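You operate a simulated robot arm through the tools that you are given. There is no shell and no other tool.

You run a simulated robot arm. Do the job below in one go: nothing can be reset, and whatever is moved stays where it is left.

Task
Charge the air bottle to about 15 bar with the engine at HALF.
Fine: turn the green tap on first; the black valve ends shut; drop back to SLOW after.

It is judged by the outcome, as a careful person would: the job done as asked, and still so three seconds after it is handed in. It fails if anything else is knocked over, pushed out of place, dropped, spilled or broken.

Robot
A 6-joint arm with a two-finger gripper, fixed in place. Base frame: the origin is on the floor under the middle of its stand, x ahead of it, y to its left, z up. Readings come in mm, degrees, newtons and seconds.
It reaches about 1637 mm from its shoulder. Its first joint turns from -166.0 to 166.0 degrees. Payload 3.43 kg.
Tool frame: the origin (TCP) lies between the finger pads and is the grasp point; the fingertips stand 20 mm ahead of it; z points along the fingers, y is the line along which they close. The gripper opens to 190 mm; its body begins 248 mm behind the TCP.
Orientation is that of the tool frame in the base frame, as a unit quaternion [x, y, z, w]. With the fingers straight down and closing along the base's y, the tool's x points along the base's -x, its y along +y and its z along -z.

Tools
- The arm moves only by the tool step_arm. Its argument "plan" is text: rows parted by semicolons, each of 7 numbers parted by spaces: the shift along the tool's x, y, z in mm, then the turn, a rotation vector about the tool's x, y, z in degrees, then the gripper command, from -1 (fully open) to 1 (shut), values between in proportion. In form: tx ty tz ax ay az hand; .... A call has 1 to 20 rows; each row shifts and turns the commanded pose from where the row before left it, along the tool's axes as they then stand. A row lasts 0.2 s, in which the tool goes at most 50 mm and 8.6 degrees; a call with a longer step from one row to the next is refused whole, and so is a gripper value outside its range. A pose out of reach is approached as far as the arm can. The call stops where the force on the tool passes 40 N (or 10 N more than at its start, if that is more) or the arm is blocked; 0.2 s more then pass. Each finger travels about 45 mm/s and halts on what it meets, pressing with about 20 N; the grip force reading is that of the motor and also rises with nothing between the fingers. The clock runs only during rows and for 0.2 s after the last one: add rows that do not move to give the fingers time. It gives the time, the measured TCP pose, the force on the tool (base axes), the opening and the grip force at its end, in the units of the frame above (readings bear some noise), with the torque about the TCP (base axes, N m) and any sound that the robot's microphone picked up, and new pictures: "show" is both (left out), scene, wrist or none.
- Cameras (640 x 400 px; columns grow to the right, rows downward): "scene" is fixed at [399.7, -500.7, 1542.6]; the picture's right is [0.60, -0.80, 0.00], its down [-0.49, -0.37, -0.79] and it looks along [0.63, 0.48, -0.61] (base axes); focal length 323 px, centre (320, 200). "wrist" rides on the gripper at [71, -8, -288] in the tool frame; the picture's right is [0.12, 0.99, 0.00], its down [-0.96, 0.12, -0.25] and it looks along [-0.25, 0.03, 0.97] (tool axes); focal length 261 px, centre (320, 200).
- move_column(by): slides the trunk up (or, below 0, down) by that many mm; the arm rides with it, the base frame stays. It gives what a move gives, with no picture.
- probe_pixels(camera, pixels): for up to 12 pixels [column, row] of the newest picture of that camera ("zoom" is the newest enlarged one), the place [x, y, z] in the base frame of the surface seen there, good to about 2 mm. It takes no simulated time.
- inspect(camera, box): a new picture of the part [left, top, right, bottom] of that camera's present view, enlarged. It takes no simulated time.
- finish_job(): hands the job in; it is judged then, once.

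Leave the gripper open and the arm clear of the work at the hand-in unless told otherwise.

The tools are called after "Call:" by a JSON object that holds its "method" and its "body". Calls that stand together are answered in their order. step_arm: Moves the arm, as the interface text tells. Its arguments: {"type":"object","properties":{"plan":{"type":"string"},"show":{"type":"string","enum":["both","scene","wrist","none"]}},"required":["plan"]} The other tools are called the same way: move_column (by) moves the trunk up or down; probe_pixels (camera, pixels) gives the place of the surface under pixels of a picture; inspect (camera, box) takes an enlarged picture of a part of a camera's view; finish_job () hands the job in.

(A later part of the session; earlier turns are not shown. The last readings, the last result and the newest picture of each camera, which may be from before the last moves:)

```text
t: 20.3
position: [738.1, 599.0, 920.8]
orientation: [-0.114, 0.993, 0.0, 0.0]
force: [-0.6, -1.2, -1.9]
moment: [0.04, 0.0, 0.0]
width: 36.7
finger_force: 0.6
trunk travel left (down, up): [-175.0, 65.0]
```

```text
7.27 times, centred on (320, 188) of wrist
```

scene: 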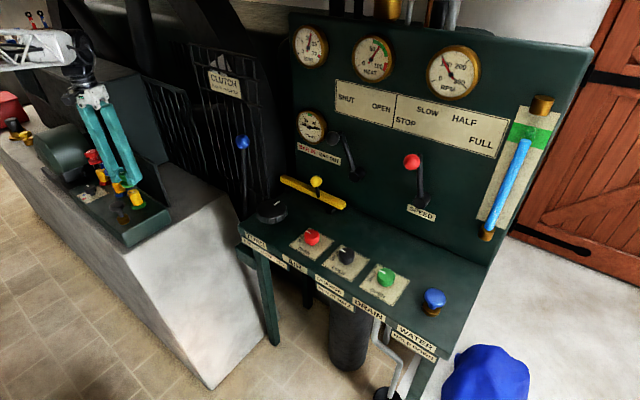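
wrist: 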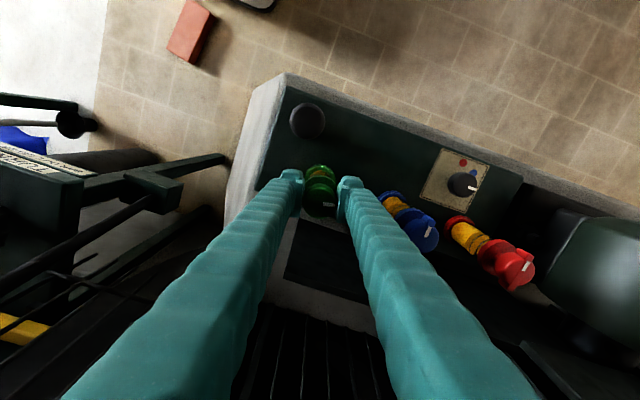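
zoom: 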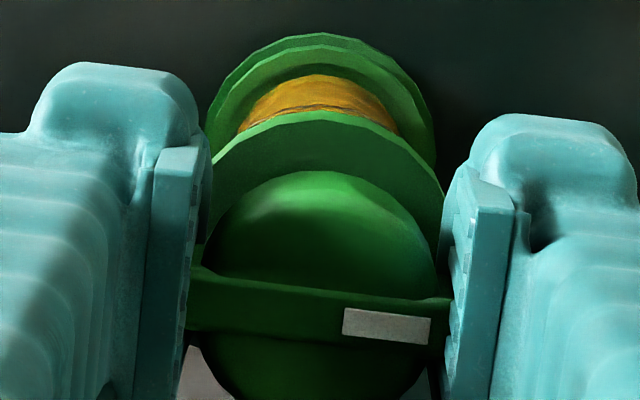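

It's aligned and centred now: 36.7 mm with almost no side force. I'll tighten the squeeze and check the load is still balanced.

Call:
{"method": "step_arm", "body": {"plan": "0 0 0 0 0 0 0.66; 0 0 0 0 0 0 0.7; 0 0 0 0 0 0 0.72", "show": "none"}}

Call:
{"method": "step_arm", "body": {"plan": "0 0 0 0 0 -4 0.72; 0 0 0 0 0 -4 0.72", "show": "wrist"}}

Call:
{"method": "inspect", "body": {"camera": "wrist", "box": [290, 160, 350, 215]}}

```text
t: 21.1
position: [737.0, 599.6, 918.3]
orientation: [-0.113, 0.994, -0.002, -0.001]
force: [-1.1, -3.6, -21.2]
moment: [0.04, 0.0, -0.03]
width: 34.0
finger_force: 45.5
trunk travel left (down, up): [-175.0, 65.0]
```

```text
t: 21.7
position: [737.0, 598.7, 919.3]
orientation: [-0.182, 0.983, -0.001, -0.001]
force: [-4.0, -4.4, -33.5]
moment: [0.0, 0.08, -0.02]
width: 34.1
finger_force: 45.0
trunk travel left (down, up): [-175.0, 65.0]
```

wrist: 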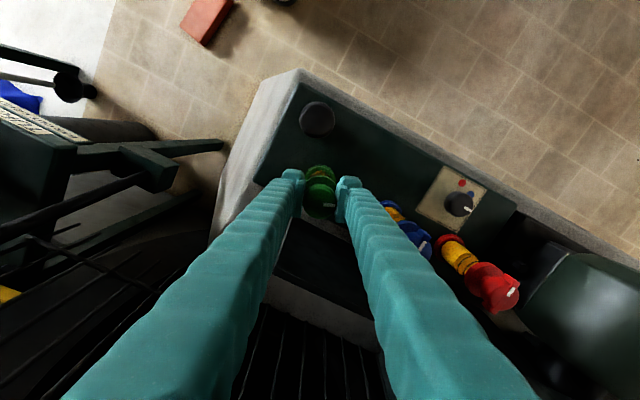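

```text
7.27 times, centred on (320, 188) of wrist
```

zoom: 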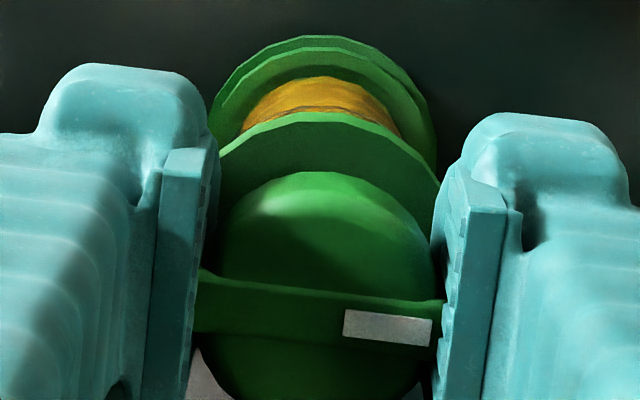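

The tap followed cleanly to about 21°. I'll lower 2 mm to relieve the vertical load (-33 N) and keep turning in small steps.

Call:
{"method": "step_arm", "body": {"plan": "0 0 2 0 0 0 0.72; 0 0 0.5 0 0 -5 0.72; 0 0 0 0 0 -5 0.72; 0 0 0 0 0 -5 0.72", "show": "wrist"}}

Call:
{"method": "inspect", "body": {"camera": "wrist", "box": [290, 160, 350, 215]}}

```text
t: 22.7
position: [737.6, 596.5, 918.2]
orientation: [-0.309, 0.951, 0.001, 0.001]
force: [-6.7, -9.4, -10.3]
moment: [-0.08, 0.17, -0.02]
width: 34.3
finger_force: 44.8
trunk travel left (down, up): [-175.0, 65.0]
```

wrist: 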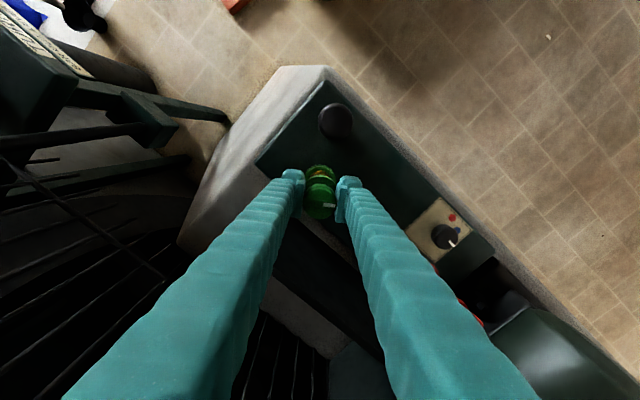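

```text
7.27 times, centred on (320, 188) of wrist
```

zoom: 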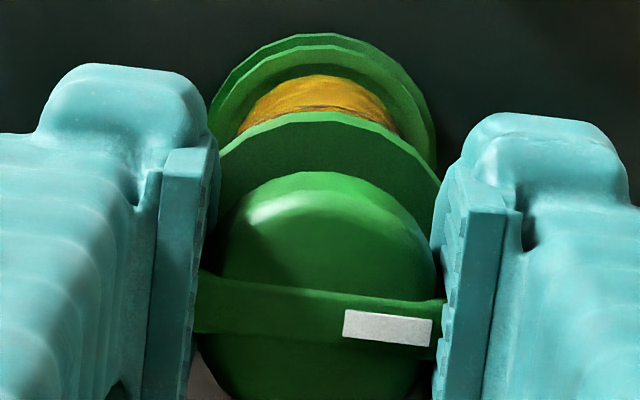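

The tap is at 36° and still locked to the gripper, with low forces. Continuing the turn.

Call:
{"method": "step_arm", "body": {"plan": "0 0 0.5 0 0 -5 0.72; 0 0 0 0 0 -5 0.72; 0 0 0 0 0 -5 0.72; 0 0 0 0 0 -5 0.72; 0 0 0 0 0 -5 0.72", "show": "none"}}

```text
t: 23.9
position: [737.8, 597.9, 918.3]
orientation: [-0.508, 0.862, -0.001, 0.002]
force: [18.6, -22.5, 7.1]
moment: [-0.08, -0.04, -0.08]
width: 34.1
finger_force: 44.9
trunk travel left (down, up): [-175.0, 65.0]
```

At 61° some side load has built up. I'll shift about 1.8 mm to relieve it and keep turning.

Call:
{"method": "step_arm", "body": {"plan": "0.6 -1.7 0 0 0 0 0.72; 0 0 0 0 0 -4 0.72; 0 0 0 0 0 -4 0.72", "show": "wrist"}}

Call:
{"method": "inspect", "body": {"camera": "wrist", "box": [290, 160, 350, 215]}}

```text
t: 24.7
position: [739.6, 596.2, 917.9]
orientation: [-0.567, 0.824, 0.0, 0.001]
force: [28.4, -9.0, 9.8]
moment: [0.06, -0.12, -0.09]
width: 33.8
finger_force: 44.8
trunk travel left (down, up): [-175.0, 65.0]
```

wrist: 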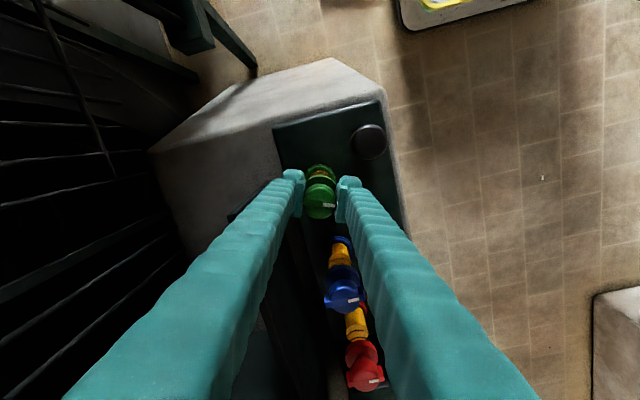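

```text
7.27 times, centred on (320, 188) of wrist
```

zoom: 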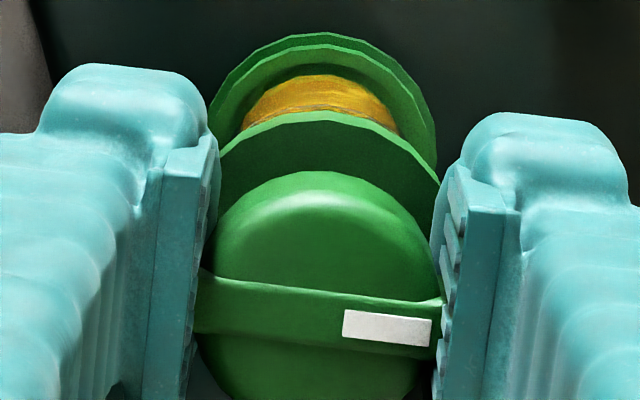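

At 69° and still engaged. I'll relieve the side load again and turn the last 21° or so.

Call:
{"method": "step_arm", "body": {"plan": "0 -2 0 0 0 0 0.72; 0 0 -0.5 0 0 -4 0.72; 0 0 0 0 0 -4 0.72", "show": "none"}}

```text
t: 25.5
position: [739.0, 596.9, 916.9]
orientation: [-0.622, 0.783, -0.001, 0.0]
force: [3.2, -7.3, 6.5]
moment: [-0.04, 0.07, -0.01]
width: 33.7
finger_force: 45.3
trunk travel left (down, up): [-175.0, 65.0]
```

The forces are low again at 77°. Turning the remaining 13°.

Call:
{"method": "step_arm", "body": {"plan": "0 0 0 0 0 -4 0.72; 0 0 0 0 0 -4 0.72; 0 0 0 0 0 -4 0.72; 0 0 0 0 0 -2 0.72; 0 0 0 0 0 0 0.72", "show": "wrist"}}

Call:
{"method": "inspect", "body": {"camera": "wrist", "box": [280, 150, 400, 250]}}

```text
t: 26.7
position: [740.5, 596.8, 918.3]
orientation: [0.713, -0.701, 0.001, 0.001]
force: [2.8, 7.7, -4.7]
moment: [0.17, 0.06, -0.57]
width: 33.7
finger_force: 45.2
trunk travel left (down, up): [-175.0, 65.0]
```

wrist: 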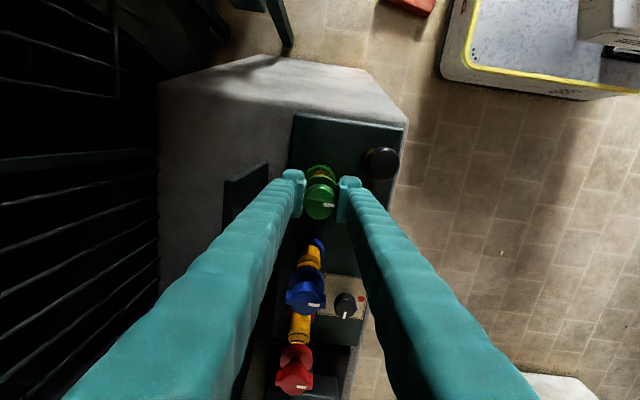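

```text
4.00 times, centred on (340, 200) of wrist
```

zoom: 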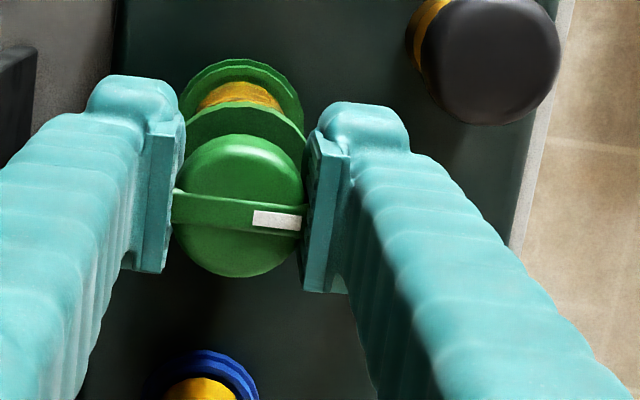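

The gripper is at 91° and the z moment has risen to -0.57 N·m, so the tap is at its end stop and fully on. I'll open the fingers and lift straight up.

Call:
{"method": "step_arm", "body": {"plan": "0 0 0 0 0 0 0.3; 0 0 0 0 0 0 0.1; 0 0 0 0 0 0 0.1; 0 0 -15 0 0 0 0.1; 0 0 -40 0 0 0 0.1; 0 0 -45 0 0 0 0.1; 0 0 -45 0 0 0 0.1; 0 0 -45 0 0 0 0.1"}}

Call:
{"method": "inspect", "body": {"camera": "scene", "box": [60, 130, 180, 250]}}

Call:
{"method": "inspect", "body": {"camera": "wrist", "box": [260, 140, 400, 330]}}

```text
t: 28.5
position: [738.1, 598.1, 1109.7]
orientation: [0.713, -0.701, 0.002, 0.001]
force: [0.5, 0.3, 0.1]
moment: [-0.01, 0.0, 0.01]
width: 85.5
finger_force: 0.0
trunk travel left (down, up): [-175.0, 65.0]
```

scene: 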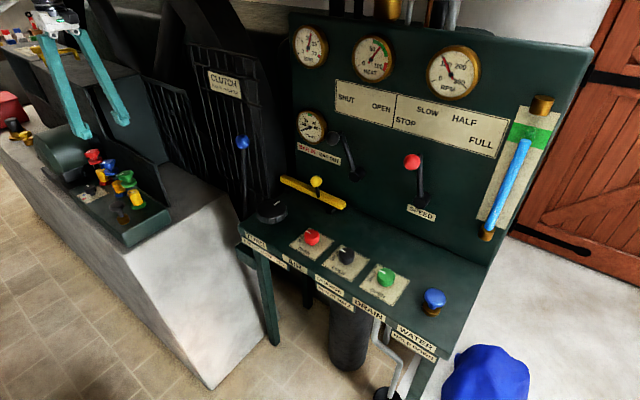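
wrist: 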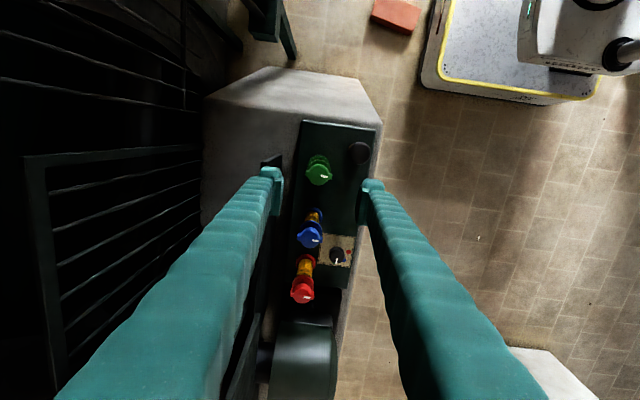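

```text
3.33 times, centred on (120, 190) of scene
```

zoom: 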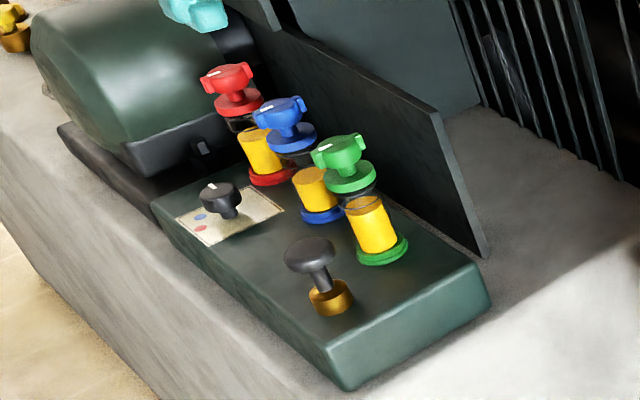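

```text
2.11 times, centred on (330, 235) of wrist
```

zoom: 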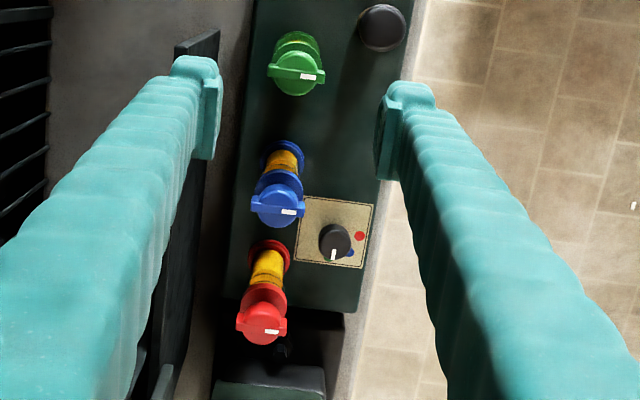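

The green tap is now parallel to the red and blue ones, so it's on. Next I rotate the gripper back to neutral in place.

Call:
{"method": "step_arm", "body": {"plan": "0 0 -5 0 0 8.27 0.1; 0 0 -5 0 0 8.27 0.1; 0 0 -5 0 0 8.27 0.1; 0 0 -5 0 0 8.27 0.1; 0 0 -5 0 0 8.27 0.1; 0 0 -5 0 0 8.27 0.1; 0 0 -5 0 0 8.27 0.1; 0 0 0 0 0 8.27 0.1; 0 0 0 0 0 8.27 0.1; 0 0 0 0 0 8.27 0.1; 0 0 0 0 0 8.27 0.1", "show": "scene"}}

Call:
{"method": "inspect", "body": {"camera": "scene", "box": [280, 10, 500, 150]}}

Call:
{"method": "probe_pixels", "body": {"camera": "scene", "pixels": [[404, 161], [420, 161], [412, 153], [412, 168], [418, 185], [424, 203], [452, 72], [475, 60], [372, 58], [310, 45], [470, 100], [440, 20]]}}

```text
t: 30.9
position: [739.3, 598.6, 1142.6]
orientation: [0.001, 1.0, -0.001, 0.001]
force: [-0.5, 0.2, 0.9]
moment: [-0.02, -0.01, 0.0]
width: 85.6
finger_force: 0.0
trunk travel left (down, up): [-175.0, 65.0]
```

scene: 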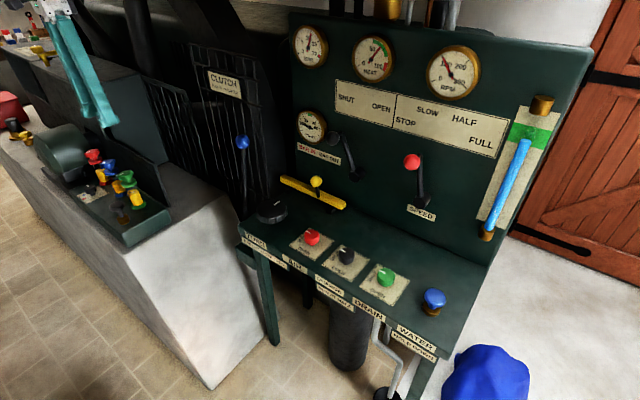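

```text
2.86 times, centred on (390, 80) of scene
```

zoom: 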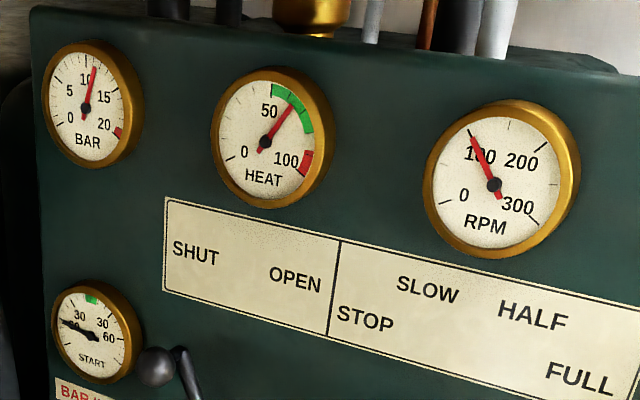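

```text
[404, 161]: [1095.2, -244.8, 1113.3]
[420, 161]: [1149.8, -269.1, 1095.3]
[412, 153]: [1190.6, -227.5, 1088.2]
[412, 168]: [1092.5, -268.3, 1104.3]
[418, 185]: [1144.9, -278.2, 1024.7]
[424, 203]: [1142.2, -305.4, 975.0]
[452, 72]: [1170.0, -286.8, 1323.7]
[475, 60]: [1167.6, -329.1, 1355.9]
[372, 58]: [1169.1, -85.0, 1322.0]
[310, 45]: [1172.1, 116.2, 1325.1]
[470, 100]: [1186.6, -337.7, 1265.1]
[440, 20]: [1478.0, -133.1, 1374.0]
```

The gauges read BAR ≈11, HEAT ≈63 (green) and RPM ≈100. The red speed ball's centre is at about (1112, -260, 1111) at SLOW. By symmetry about the pivot, HALF should be near y≈-320. I'll move the arm across in front of the control board at safe height.

Call:
{"method": "step_arm", "body": {"plan": "-7.8 -47.8 1.7 0 0 0 0.1; -7.8 -47.8 1.7 0 0 0 0.1; -7.8 -47.8 1.7 0 0 0 0.1; -7.8 -47.8 1.7 0 0 0 0.1; -7.8 -47.8 1.7 0 0 0 0.1; -7.8 -47.8 1.7 0 0 0 0.1; -7.8 -47.8 1.7 0 0 0 0.1; -7.8 -47.8 1.7 0 0 0 0.1; -7.8 -47.8 1.7 0 0 0 0.1; -7.8 -47.8 1.7 0 0 0 0.1; -7.8 -47.8 1.7 0 0 0 0.1; -7.8 -47.8 1.7 0 0 0 0.1; -7.8 -47.8 1.7 0 0 0 0.1; -7.8 -47.8 1.7 0 0 0 0.1; -7.8 -47.8 1.7 0 0 0 0.1; -7.8 -47.8 1.7 0 0 0 0.1; -7.8 -47.8 1.7 0 0 0 0.1; -7.8 -47.8 1.7 0 0 0 0.1"}}

```text
t: 34.7
position: [881.3, -260.8, 1111.4]
orientation: [-0.002, 1.0, -0.001, 0.001]
force: [-0.8, 1.6, -1.1]
moment: [-0.15, 0.0, 0.01]
width: 85.4
finger_force: 0.2
trunk travel left (down, up): [-175.0, 65.0]
```

scene: 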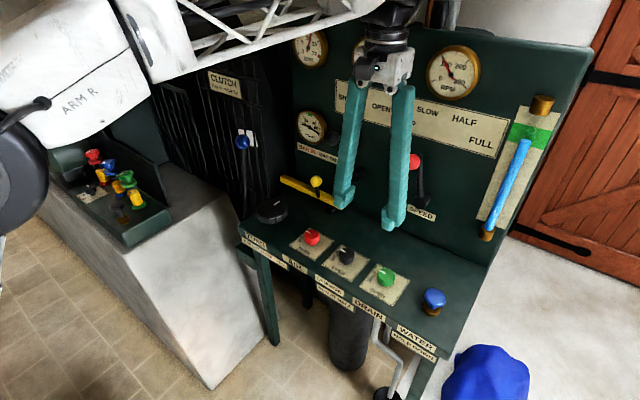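
wrist: 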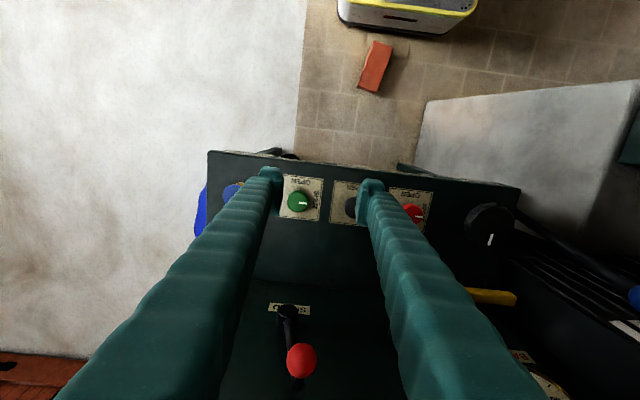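

The arm is in front of the speed lever, whose ball shows at (301,360) in the wrist view. I'll probe the ball from here, then tilt the gripper toward the board in two stages.

Call:
{"method": "probe_pixels", "body": {"camera": "wrist", "pixels": [[301, 358], [290, 358], [312, 358], [301, 346], [301, 372], [289, 310], [292, 330], [298, 384]]}}

Call:
{"method": "step_arm", "body": {"plan": "0 0 0 0 -8.18 0 0.1; 0 0 0 0 -8.18 0 0.1; 0 0 0 0 -8.18 0 0.1; 0 0 0 0 -8.18 0 0.1; 0 0 0 0 -8.18 0 0.1; 0 0 0 0 -8.18 0 0.1"}}

```text
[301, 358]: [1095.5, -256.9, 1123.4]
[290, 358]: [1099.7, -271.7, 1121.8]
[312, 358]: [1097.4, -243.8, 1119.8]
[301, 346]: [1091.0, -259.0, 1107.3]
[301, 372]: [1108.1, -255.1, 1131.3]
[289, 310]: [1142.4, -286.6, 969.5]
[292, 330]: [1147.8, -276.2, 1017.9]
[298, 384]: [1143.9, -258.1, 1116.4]
```

```text
t: 36.1
position: [883.0, -262.8, 1112.4]
orientation: [0.0, 0.909, -0.001, 0.416]
force: [0.4, -0.3, 0.5]
moment: [0.01, 0.0, -0.04]
width: 85.2
finger_force: 0.1
trunk travel left (down, up): [-175.0, 65.0]
```

scene: 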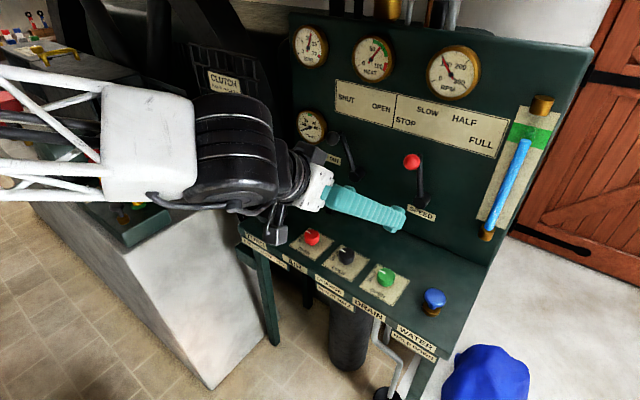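
wrist: 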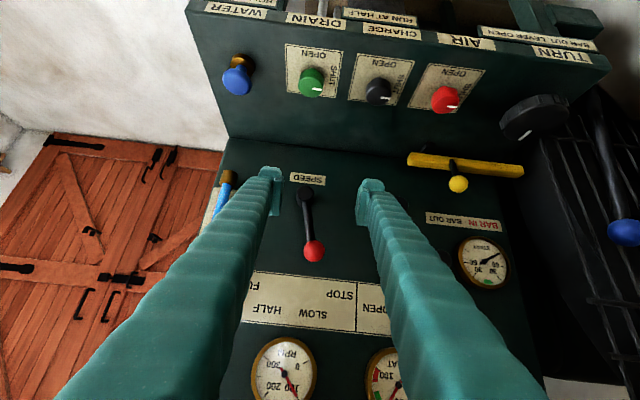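

The scene view is clear, and this 49° tilt suits the lever. The ball centre refines to (1111, -257.5, 1110) with a radius of about 20 mm, and the lever leans 10.4°. I'll move to a pre-grasp point, advance along the fingers to straddle the ball, and look before closing.

Call:
{"method": "step_arm", "body": {"plan": "-37.1 1.1 17.8 0 0 0 0.1; -37.1 1.1 17.8 0 0 0 0.1; -37.1 1.1 17.8 0 0 0 0.1; -37.1 1.1 17.8 0 0 0 0.1; 0 0 25 0 0 0 0.1; 0 0 25 0 0 0 0.1; 0 0 25 0 0 0 0.1; 0 0 20 0 0 0 0.1"}}

Call:
{"method": "inspect", "body": {"camera": "wrist", "box": [240, 130, 420, 260]}}

```text
t: 37.9
position: [1100.9, -258.7, 1117.3]
orientation: [-0.001, 0.909, 0.0, 0.417]
force: [-0.2, -0.4, 0.3]
moment: [-0.01, 0.0, -0.01]
width: 85.3
finger_force: 0.0
trunk travel left (down, up): [-175.0, 65.0]
```

scene: 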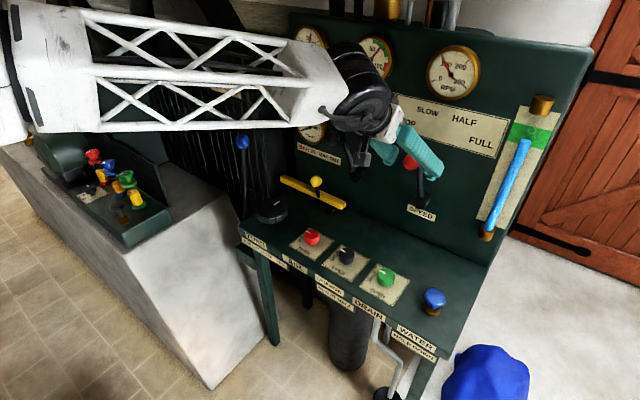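
wrist: 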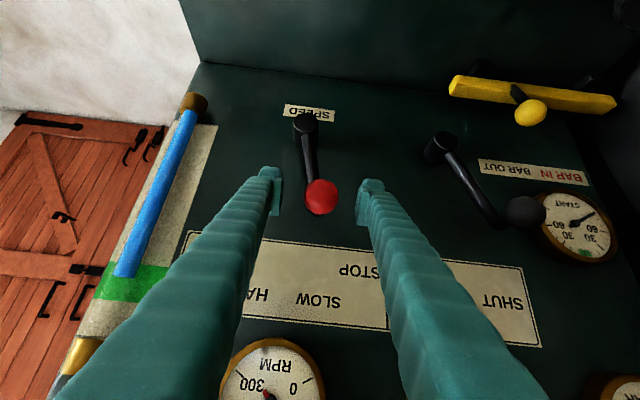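

```text
3.08 times, centred on (330, 195) of wrist
```

zoom: 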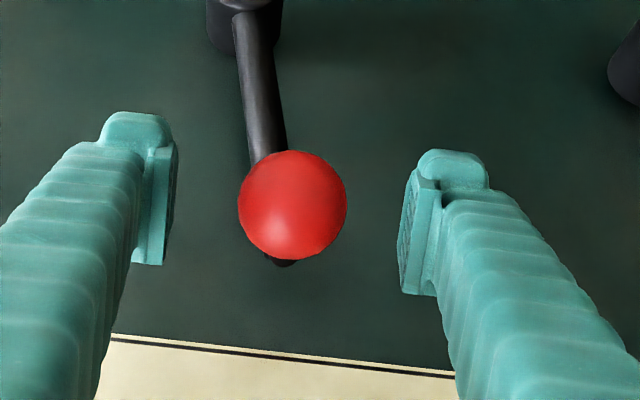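

The ball sits centred between the fingers. I'll advance 8 mm and close gently on it.

Call:
{"method": "step_arm", "body": {"plan": "0 1 8 0 0 0 0.1; 0 0 0 0 0 0 0.45; 0 0 0 0 0 0 0.52; 0 0 0 0 0 0 0.58; 0 0 0 0 0 0 0.62; 0 0 0 0 0 0 0.62", "show": "wrist"}}

Call:
{"method": "inspect", "body": {"camera": "wrist", "box": [240, 130, 420, 260]}}

```text
t: 39.3
position: [1107.6, -256.7, 1112.0]
orientation: [0.0, 0.909, 0.0, 0.417]
force: [1.1, 0.5, 1.2]
moment: [-0.06, 0.02, 0.03]
width: 39.1
finger_force: 44.9
trunk travel left (down, up): [-175.0, 65.0]
```

wrist: 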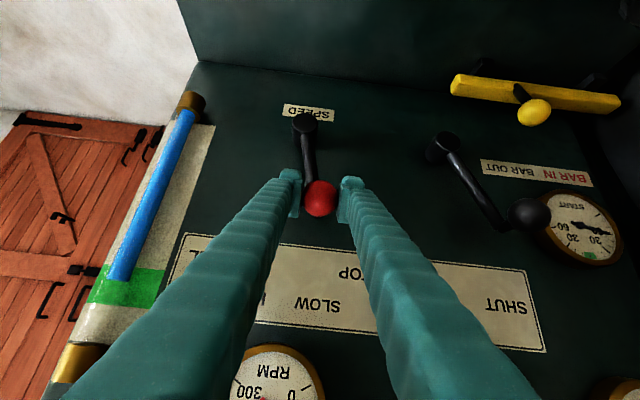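

```text
3.08 times, centred on (330, 195) of wrist
```

zoom: 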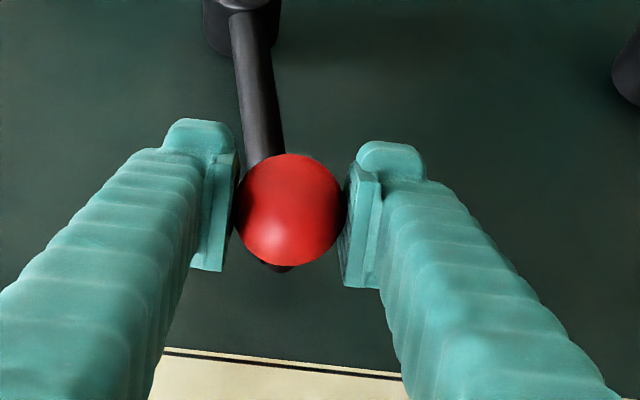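

It's gripped with near-zero force. I'll move the lever toward HALF, 54 mm along -y, slowly, checking partway.

Call:
{"method": "step_arm", "body": {"plan": "-0.5 -9 -0.5 0 0 0 0.62; -0.5 -9 -0.5 0 0 0 0.62; 0 -9 0 0 0 0 0.62", "show": "none"}}

Call:
{"method": "step_arm", "body": {"plan": "0 -9 0 0 0 0 0.62; 0.5 -9 0.5 0 0 0 0.62; 0.5 -9 0.5 0 0 0 0.62; 0 0 0 0 0 0 0.62"}}

Call:
{"method": "inspect", "body": {"camera": "scene", "box": [370, 35, 510, 225]}}

Call:
{"method": "inspect", "body": {"camera": "wrist", "box": [170, 100, 450, 400]}}

```text
t: 40.1
position: [1109.3, -285.8, 1111.5]
orientation: [0.001, 0.909, 0.0, 0.416]
force: [1.9, 3.8, -4.2]
moment: [0.56, -0.11, -0.15]
width: 38.5
finger_force: 45.6
trunk travel left (down, up): [-175.0, 65.0]
```

```text
t: 41.1
position: [1110.5, -312.4, 1110.3]
orientation: [-0.001, 0.91, 0.0, 0.416]
force: [6.8, 5.0, -5.5]
moment: [0.64, 0.05, 0.09]
width: 38.1
finger_force: 45.3
trunk travel left (down, up): [-175.0, 65.0]
```

scene: 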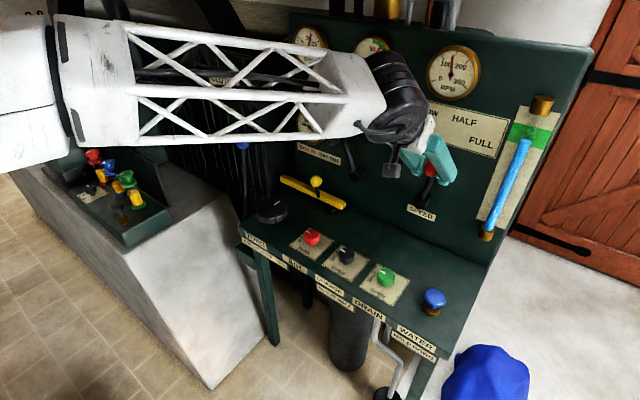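
wrist: 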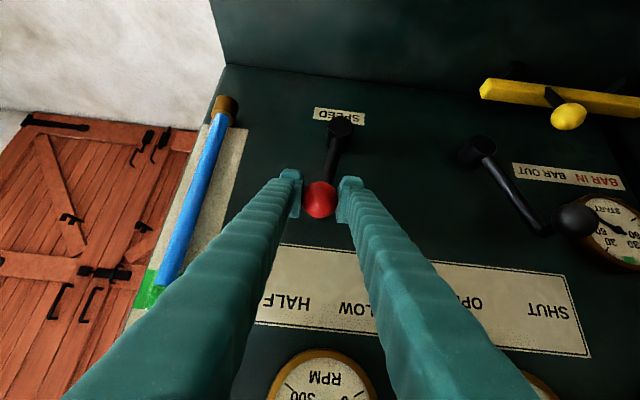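

```text
2.11 times, centred on (440, 130) of scene
```

zoom: 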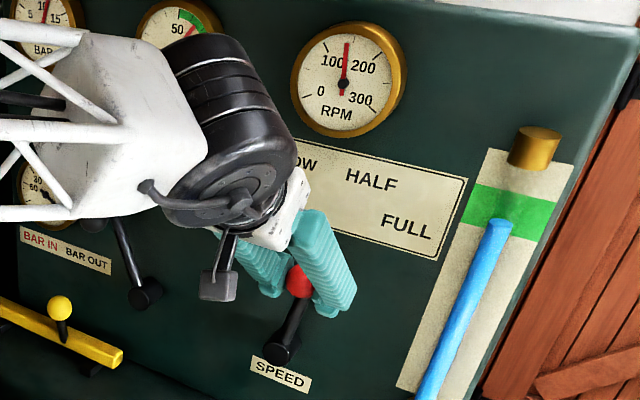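

```text
1.33 times, centred on (310, 250) of wrist
```

zoom: 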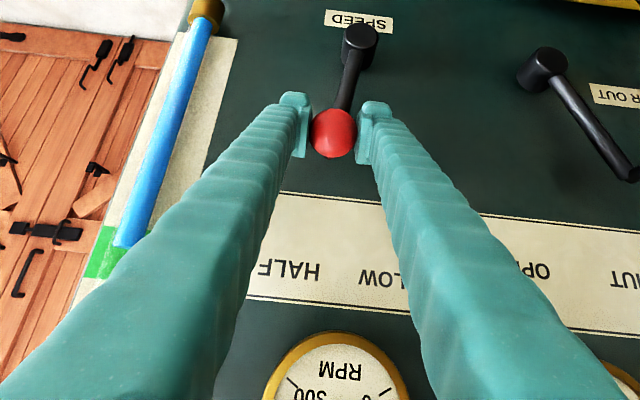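

RPM has climbed to about 150 with the ball at y≈-312. I'll hold briefly to see where it settles.

Call:
{"method": "step_arm", "body": {"plan": "0 0 0 0 0 0 0.62; 0 0 0 0 0 0 0.62; 0 0 0 0 0 0 0.62; 0 0 0 0 0 0 0.62; 0 0 0 0 0 0 0.62", "show": "scene"}}

Call:
{"method": "inspect", "body": {"camera": "scene", "box": [420, 35, 490, 105]}}

Call:
{"method": "inspect", "body": {"camera": "scene", "box": [280, 10, 400, 100]}}

Call:
{"method": "inspect", "body": {"camera": "scene", "box": [470, 90, 560, 250]}}

```text
t: 42.3
position: [1110.5, -312.6, 1111.2]
orientation: [0.0, 0.91, 0.0, 0.415]
force: [11.7, -1.3, -5.1]
moment: [-0.15, 0.02, -0.01]
width: 38.0
finger_force: 45.1
trunk travel left (down, up): [-175.0, 65.0]
```

scene: 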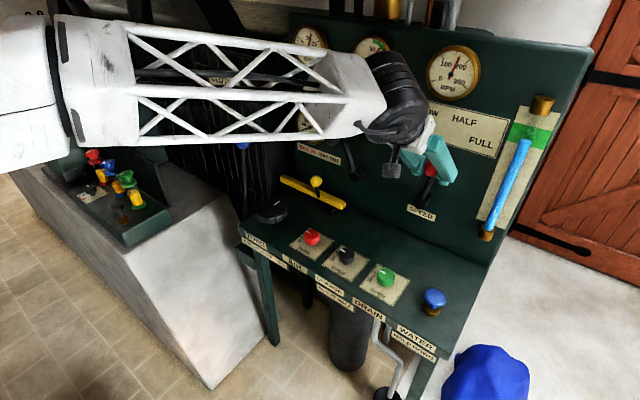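

```text
5.71 times, centred on (455, 70) of scene
```

zoom: 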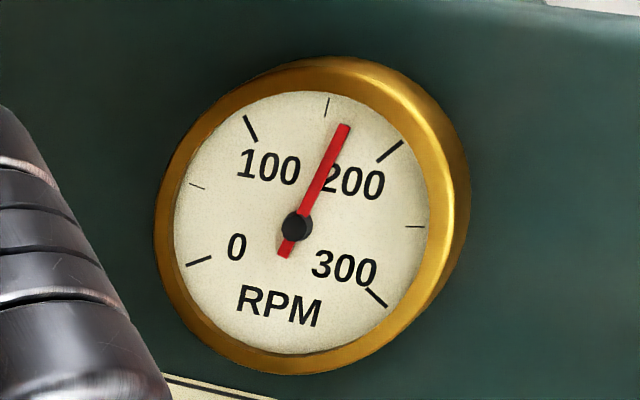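

```text
4.44 times, centred on (340, 55) of scene
```

zoom: 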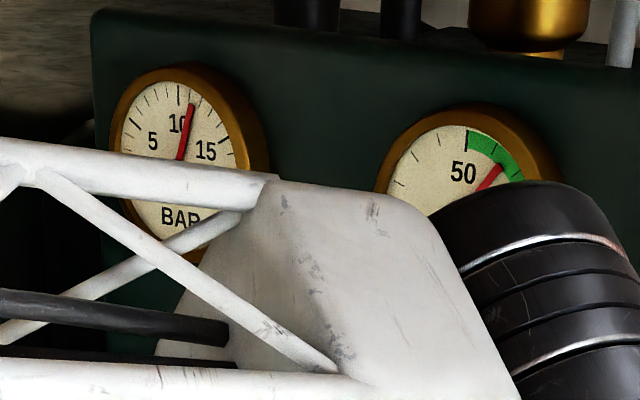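

```text
2.50 times, centred on (515, 170) of scene
```

zoom: 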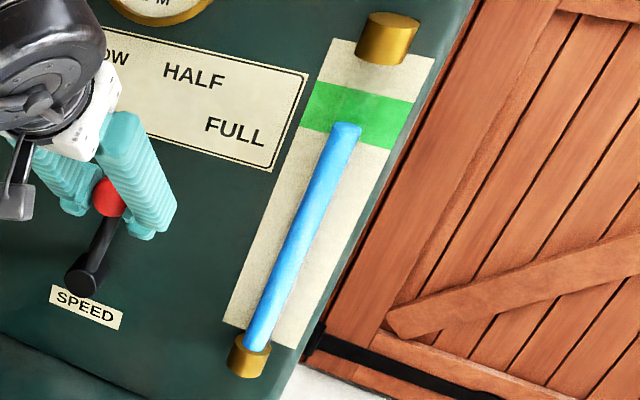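

RPM is about 165 and still rising. The water level is still inside the green band. I'll release the ball, back straight off along the fingers, and check the lever and RPM.

Call:
{"method": "step_arm", "body": {"plan": "0 0 0 0 0 0 0.3; 0 0 0 0 0 0 0.1; 0 0 0 0 0 0 0.1; 0 0 -30 0 0 0 0.1; 0 0 -45 0 0 0 0.1; 0 0 -45 0 0 0 0.1"}}

Call:
{"method": "inspect", "body": {"camera": "scene", "box": [420, 35, 490, 105]}}

Call:
{"method": "inspect", "body": {"camera": "wrist", "box": [230, 110, 430, 400]}}

```text
t: 43.7
position: [1017.3, -312.5, 1190.2]
orientation: [0.0, 0.91, 0.0, 0.415]
force: [0.4, -0.4, -0.7]
moment: [0.0, -0.02, 0.03]
width: 85.5
finger_force: 0.0
trunk travel left (down, up): [-175.0, 65.0]
```

scene: 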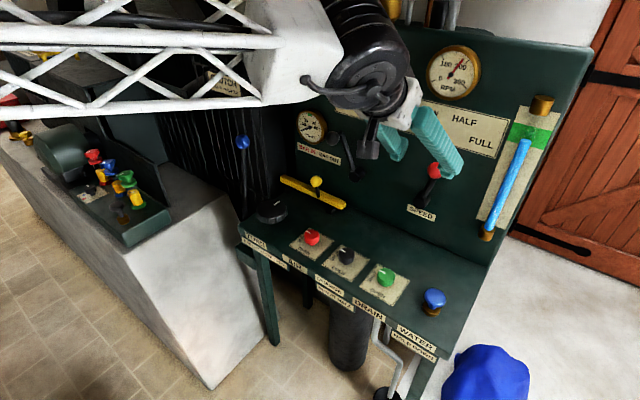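
wrist: 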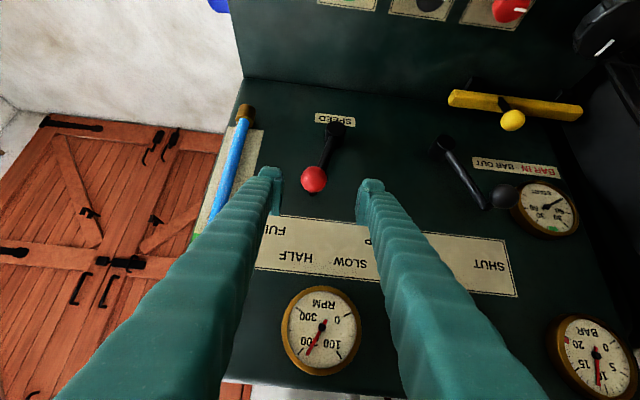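

```text
5.71 times, centred on (455, 70) of scene
```

zoom: 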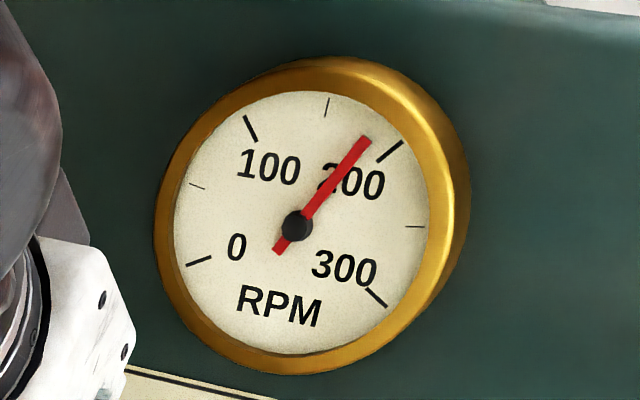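

```text
1.38 times, centred on (330, 255) of wrist
```

zoom: 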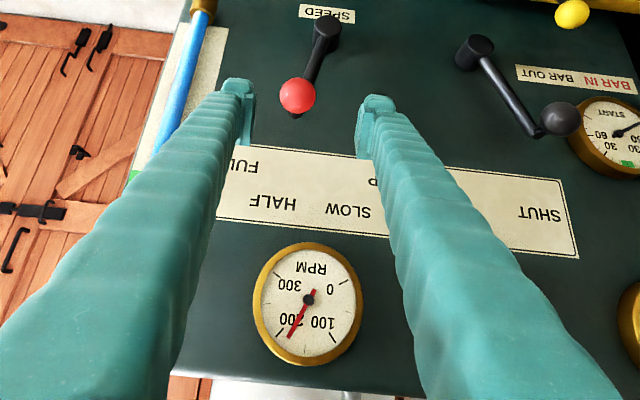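

RPM is now about 185. I'll check the lever's exact angle against the HALF label, since the ball seems to sit a little further toward FULL than where I let go.

Call:
{"method": "probe_pixels", "body": {"camera": "wrist", "pixels": [[313, 178], [302, 178], [324, 178], [327, 150], [322, 162], [335, 130], [293, 256], [349, 262], [313, 168]]}}

Call:
{"method": "step_arm", "body": {"plan": "0 0 -5 0 0 0 0.1; 0 0 0 0 0 0 0.1; 0 0 0 0 0 0 0.1"}}

Call:
{"method": "inspect", "body": {"camera": "scene", "box": [420, 35, 490, 105]}}

```text
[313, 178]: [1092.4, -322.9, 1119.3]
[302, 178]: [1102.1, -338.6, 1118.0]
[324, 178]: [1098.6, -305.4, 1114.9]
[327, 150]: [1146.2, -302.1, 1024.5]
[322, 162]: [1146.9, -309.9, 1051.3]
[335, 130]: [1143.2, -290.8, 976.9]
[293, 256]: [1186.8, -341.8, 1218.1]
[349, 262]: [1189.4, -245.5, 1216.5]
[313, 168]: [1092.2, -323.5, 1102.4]
```

```text
t: 44.5
position: [1014.3, -313.5, 1194.3]
orientation: [-0.001, 0.91, 0.0, 0.416]
force: [-0.4, -0.4, 0.4]
moment: [0.01, 0.02, 0.0]
width: 85.4
finger_force: 0.1
trunk travel left (down, up): [-175.0, 65.0]
```

scene: 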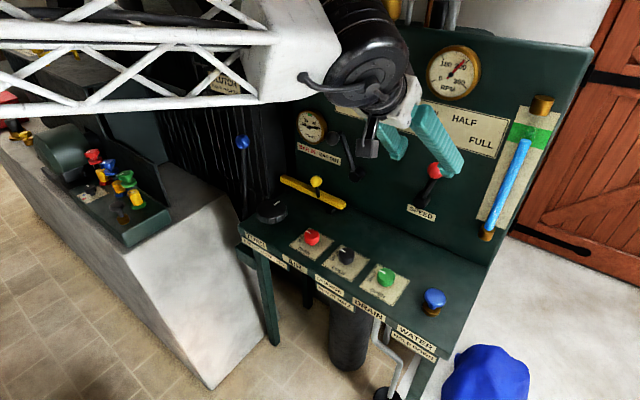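
wrist: 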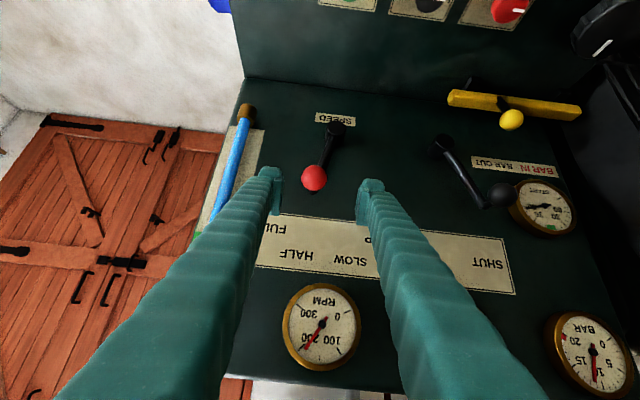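

```text
5.71 times, centred on (455, 70) of scene
```

zoom: 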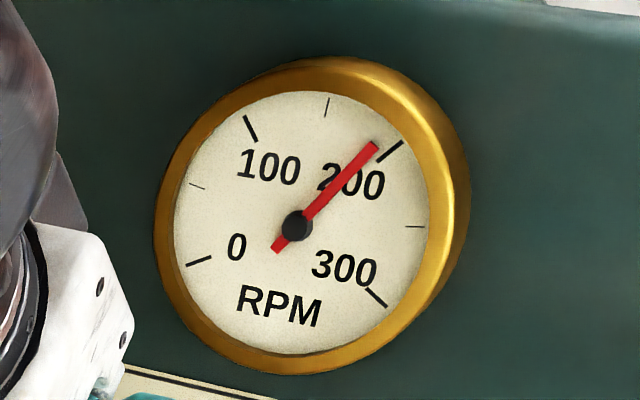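

RPM is settling just under 200, and the lever has clicked symmetrically into HALF at y≈-322. Now I go to the black CHARGE valve. I'll move back and across, then return the fingers to vertical above it.

Call:
{"method": "step_arm", "body": {"plan": "8.9 34.9 -10.2 0 0 0 0.1; 8.9 34.9 -10.2 0 0 0 0.1; 8.9 34.9 -10.2 0 0 0 0.1; 8.9 34.9 -10.2 0 0 0 0.1; 0 0 0 0 8.18 0 0.1; 0 0 0 0 8.18 0 0.1; 0 0 0 0 8.18 0 0.1; 0 0 0 0 8.18 0 0.1; 0 0 0 0 8.18 0 0.1; 0 0 0 0 8.18 0 0.1; 0 0 30 0 0 0 0.1; 0 0 40 0 0 0 0.1; 0 0 40 0 0 0 0.1; 0 0 40 0 0 0 0.1"}}

Call:
{"method": "inspect", "body": {"camera": "wrist", "box": [240, 100, 420, 260]}}

Call:
{"method": "inspect", "body": {"camera": "scene", "box": [280, 10, 500, 150]}}

```text
t: 47.5
position: [955.2, -170.1, 1031.6]
orientation: [0.001, 1.0, 0.0, 0.001]
force: [0.3, -0.5, 0.9]
moment: [-0.02, -0.03, -0.04]
width: 85.5
finger_force: 0.1
out of reach, approached as far as the arm can: row 10
trunk travel left (down, up): [-175.0, 65.0]
```

scene: 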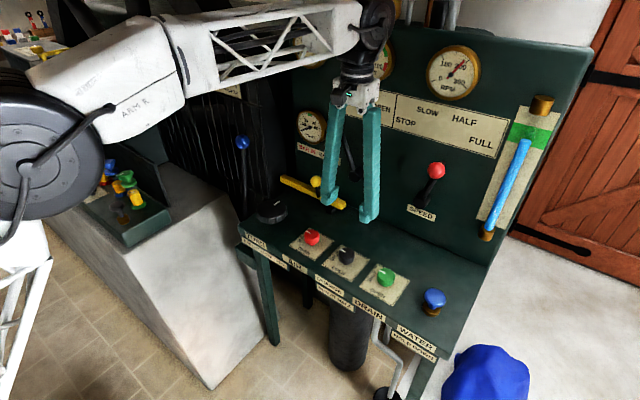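
wrist: 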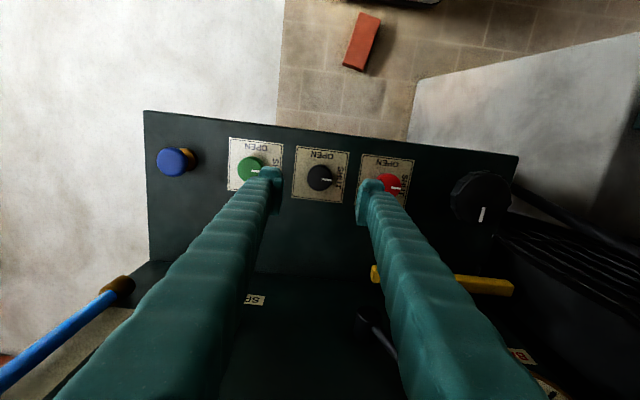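

```text
2.50 times, centred on (330, 180) of wrist
```

zoom: 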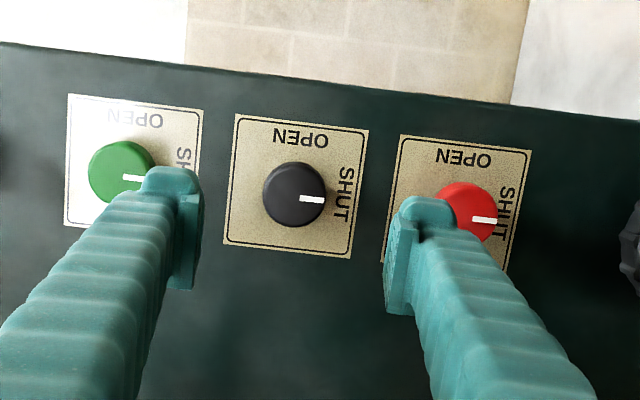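

```text
2.86 times, centred on (390, 80) of scene
```

zoom: 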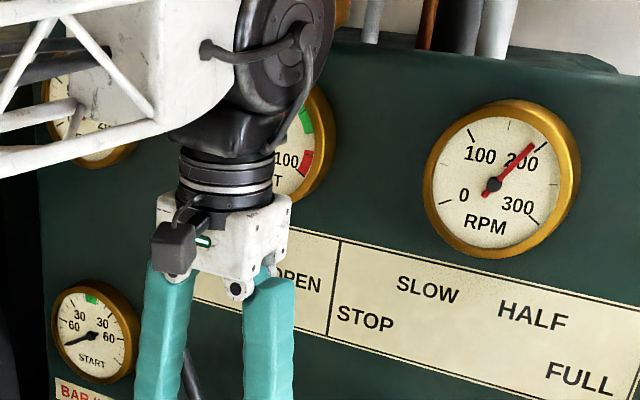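

RPM is at about 200. The forearm hides BAR at this height but should clear it when I'm lower. I'll measure the black CHARGE knob.

Call:
{"method": "inspect", "body": {"camera": "wrist", "box": [290, 145, 350, 205]}}

Call:
{"method": "probe_pixels", "body": {"camera": "wrist", "pixels": [[320, 178], [309, 177], [331, 180], [319, 167], [321, 189], [327, 180], [300, 178], [345, 170], [266, 190], [365, 205]]}}

```text
6.67 times, centred on (320, 175) of wrist
```

zoom: 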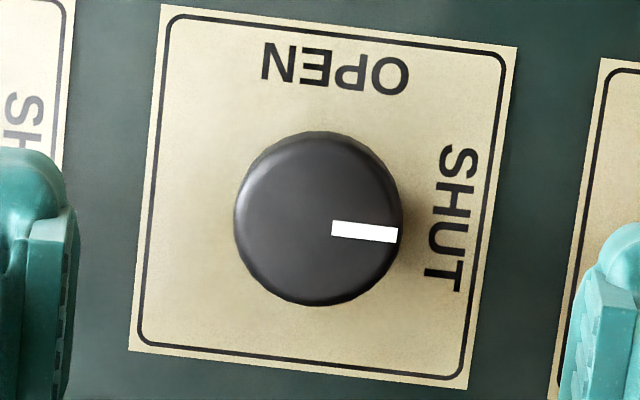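

```text
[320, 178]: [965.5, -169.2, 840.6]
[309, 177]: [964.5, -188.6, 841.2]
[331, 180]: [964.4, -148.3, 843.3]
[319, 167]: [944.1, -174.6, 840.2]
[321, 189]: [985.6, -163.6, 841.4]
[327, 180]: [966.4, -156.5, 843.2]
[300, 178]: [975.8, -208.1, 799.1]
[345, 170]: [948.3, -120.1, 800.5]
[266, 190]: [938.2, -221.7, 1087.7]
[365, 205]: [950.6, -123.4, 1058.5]
```

The black knob is centred at (965, -169.5), about 45 mm across, with its top at z≈841. It sits at SHUT with the mark toward +y, and OPEN lies toward -x. I'll descend around it and close softly.

Call:
{"method": "step_arm", "body": {"plan": "-5 0.3 45 0 0 0 0.1; -5 0.3 45 0 0 0 0.1; 0 0 45 0 0 0 0.1; 0 0 45 0 0 0 0.1; 0 0 19 0 0 0 0.1; 0 0 0 0 0 0 0.1"}}

Call:
{"method": "inspect", "body": {"camera": "wrist", "box": [260, 140, 400, 240]}}

Call:
{"method": "inspect", "body": {"camera": "scene", "box": [280, 10, 420, 100]}}

```text
t: 48.9
position: [963.9, -170.8, 833.6]
orientation: [0.0, 1.0, 0.0, 0.0]
force: [-0.5, 0.5, -0.1]
moment: [0.0, -0.01, 0.02]
width: 85.5
finger_force: 0.1
trunk travel left (down, up): [-175.0, 65.0]
```

scene: 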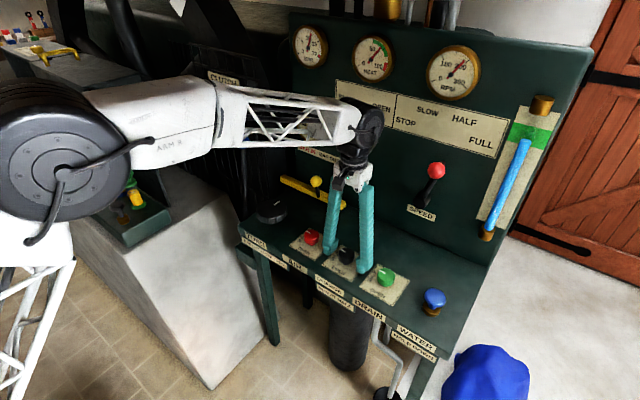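
wrist: 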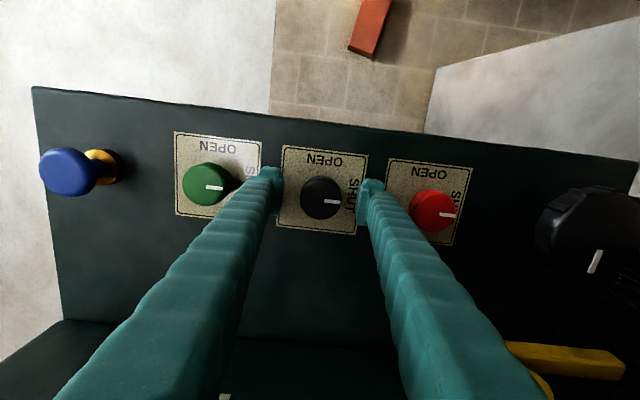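

```text
4.00 times, centred on (330, 190) of wrist
```

zoom: 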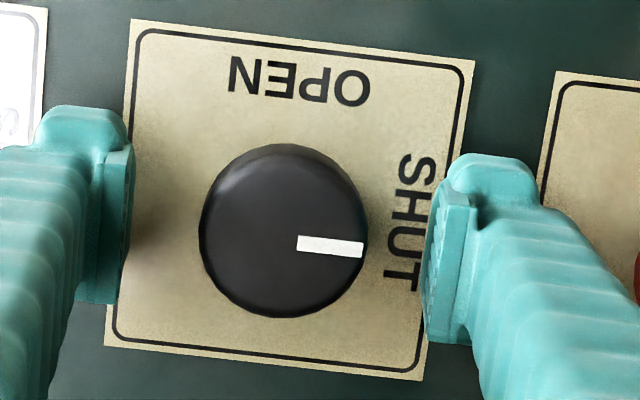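

```text
4.44 times, centred on (350, 55) of scene
```

zoom: 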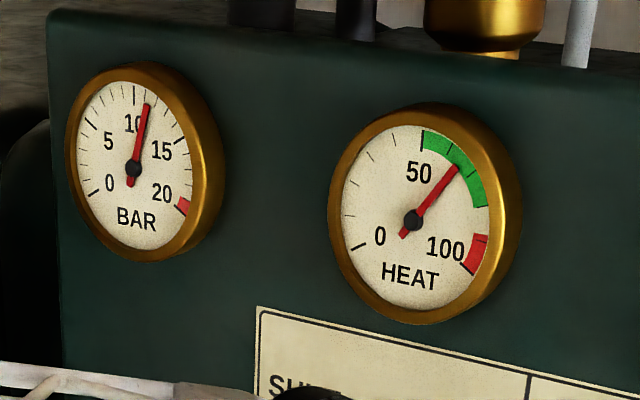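

In this pose the scene camera sees both BAR (≈11) and HEAT clearly. I'll check the centring on the knob before gripping.

Call:
{"method": "inspect", "body": {"camera": "wrist", "box": [260, 140, 400, 240]}}

Call:
{"method": "probe_pixels", "body": {"camera": "zoom", "pixels": [[210, 235], [358, 235], [285, 155], [281, 305], [283, 230], [330, 246], [225, 180], [340, 180], [230, 285], [335, 290]]}}

```text
4.00 times, centred on (330, 190) of wrist
```

zoom: 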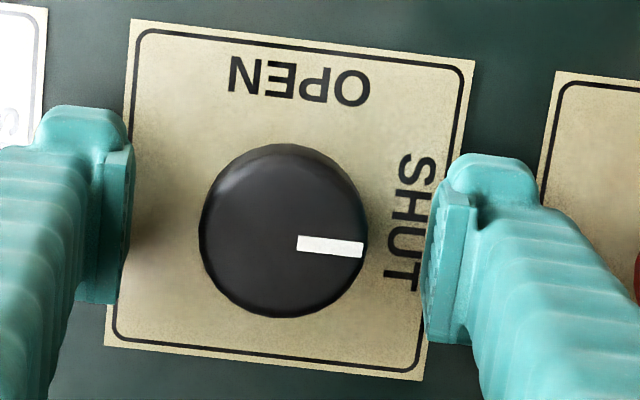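

```text
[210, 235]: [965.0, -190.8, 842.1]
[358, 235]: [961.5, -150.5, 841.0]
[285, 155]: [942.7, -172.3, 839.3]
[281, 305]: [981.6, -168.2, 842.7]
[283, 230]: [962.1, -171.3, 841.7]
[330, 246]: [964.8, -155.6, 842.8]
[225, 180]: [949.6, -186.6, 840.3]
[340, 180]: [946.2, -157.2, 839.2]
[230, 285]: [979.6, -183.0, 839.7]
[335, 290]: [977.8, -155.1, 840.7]
```

The knob centre is about (963, -170.5) and the tool is within 1 mm of it. Closing on it.

Call:
{"method": "step_arm", "body": {"plan": "0 0 0 0 0 0 0.3; 0 0 0 0 0 0 0.45; 0 0 0 0 0 0 0.5; 0 0 0 0 0 0 0.56; 0 0 0 0 0 0 0.6; 0 0 0 0 0 0 0.6", "show": "wrist"}}

Call:
{"method": "inspect", "body": {"camera": "wrist", "box": [260, 140, 400, 240]}}

```text
t: 50.3
position: [965.4, -170.4, 833.8]
orientation: [0.0, 1.0, 0.0, -0.001]
force: [-0.1, 12.9, -1.4]
moment: [0.13, -0.02, 0.04]
width: 45.8
finger_force: 44.8
trunk travel left (down, up): [-175.0, 65.0]
```

wrist: 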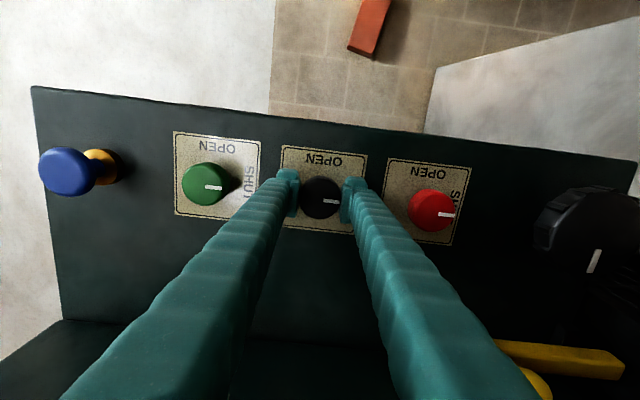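

```text
4.00 times, centred on (330, 190) of wrist
```

zoom: 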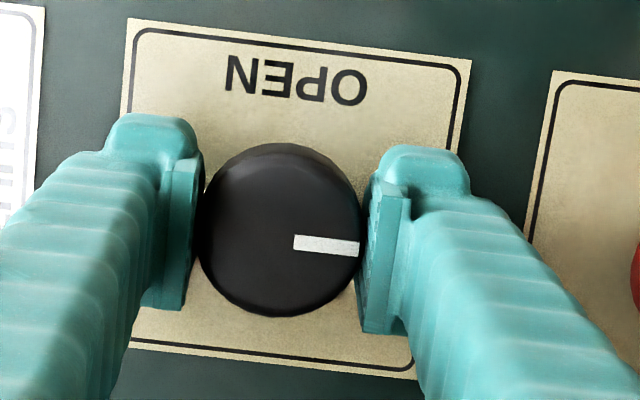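

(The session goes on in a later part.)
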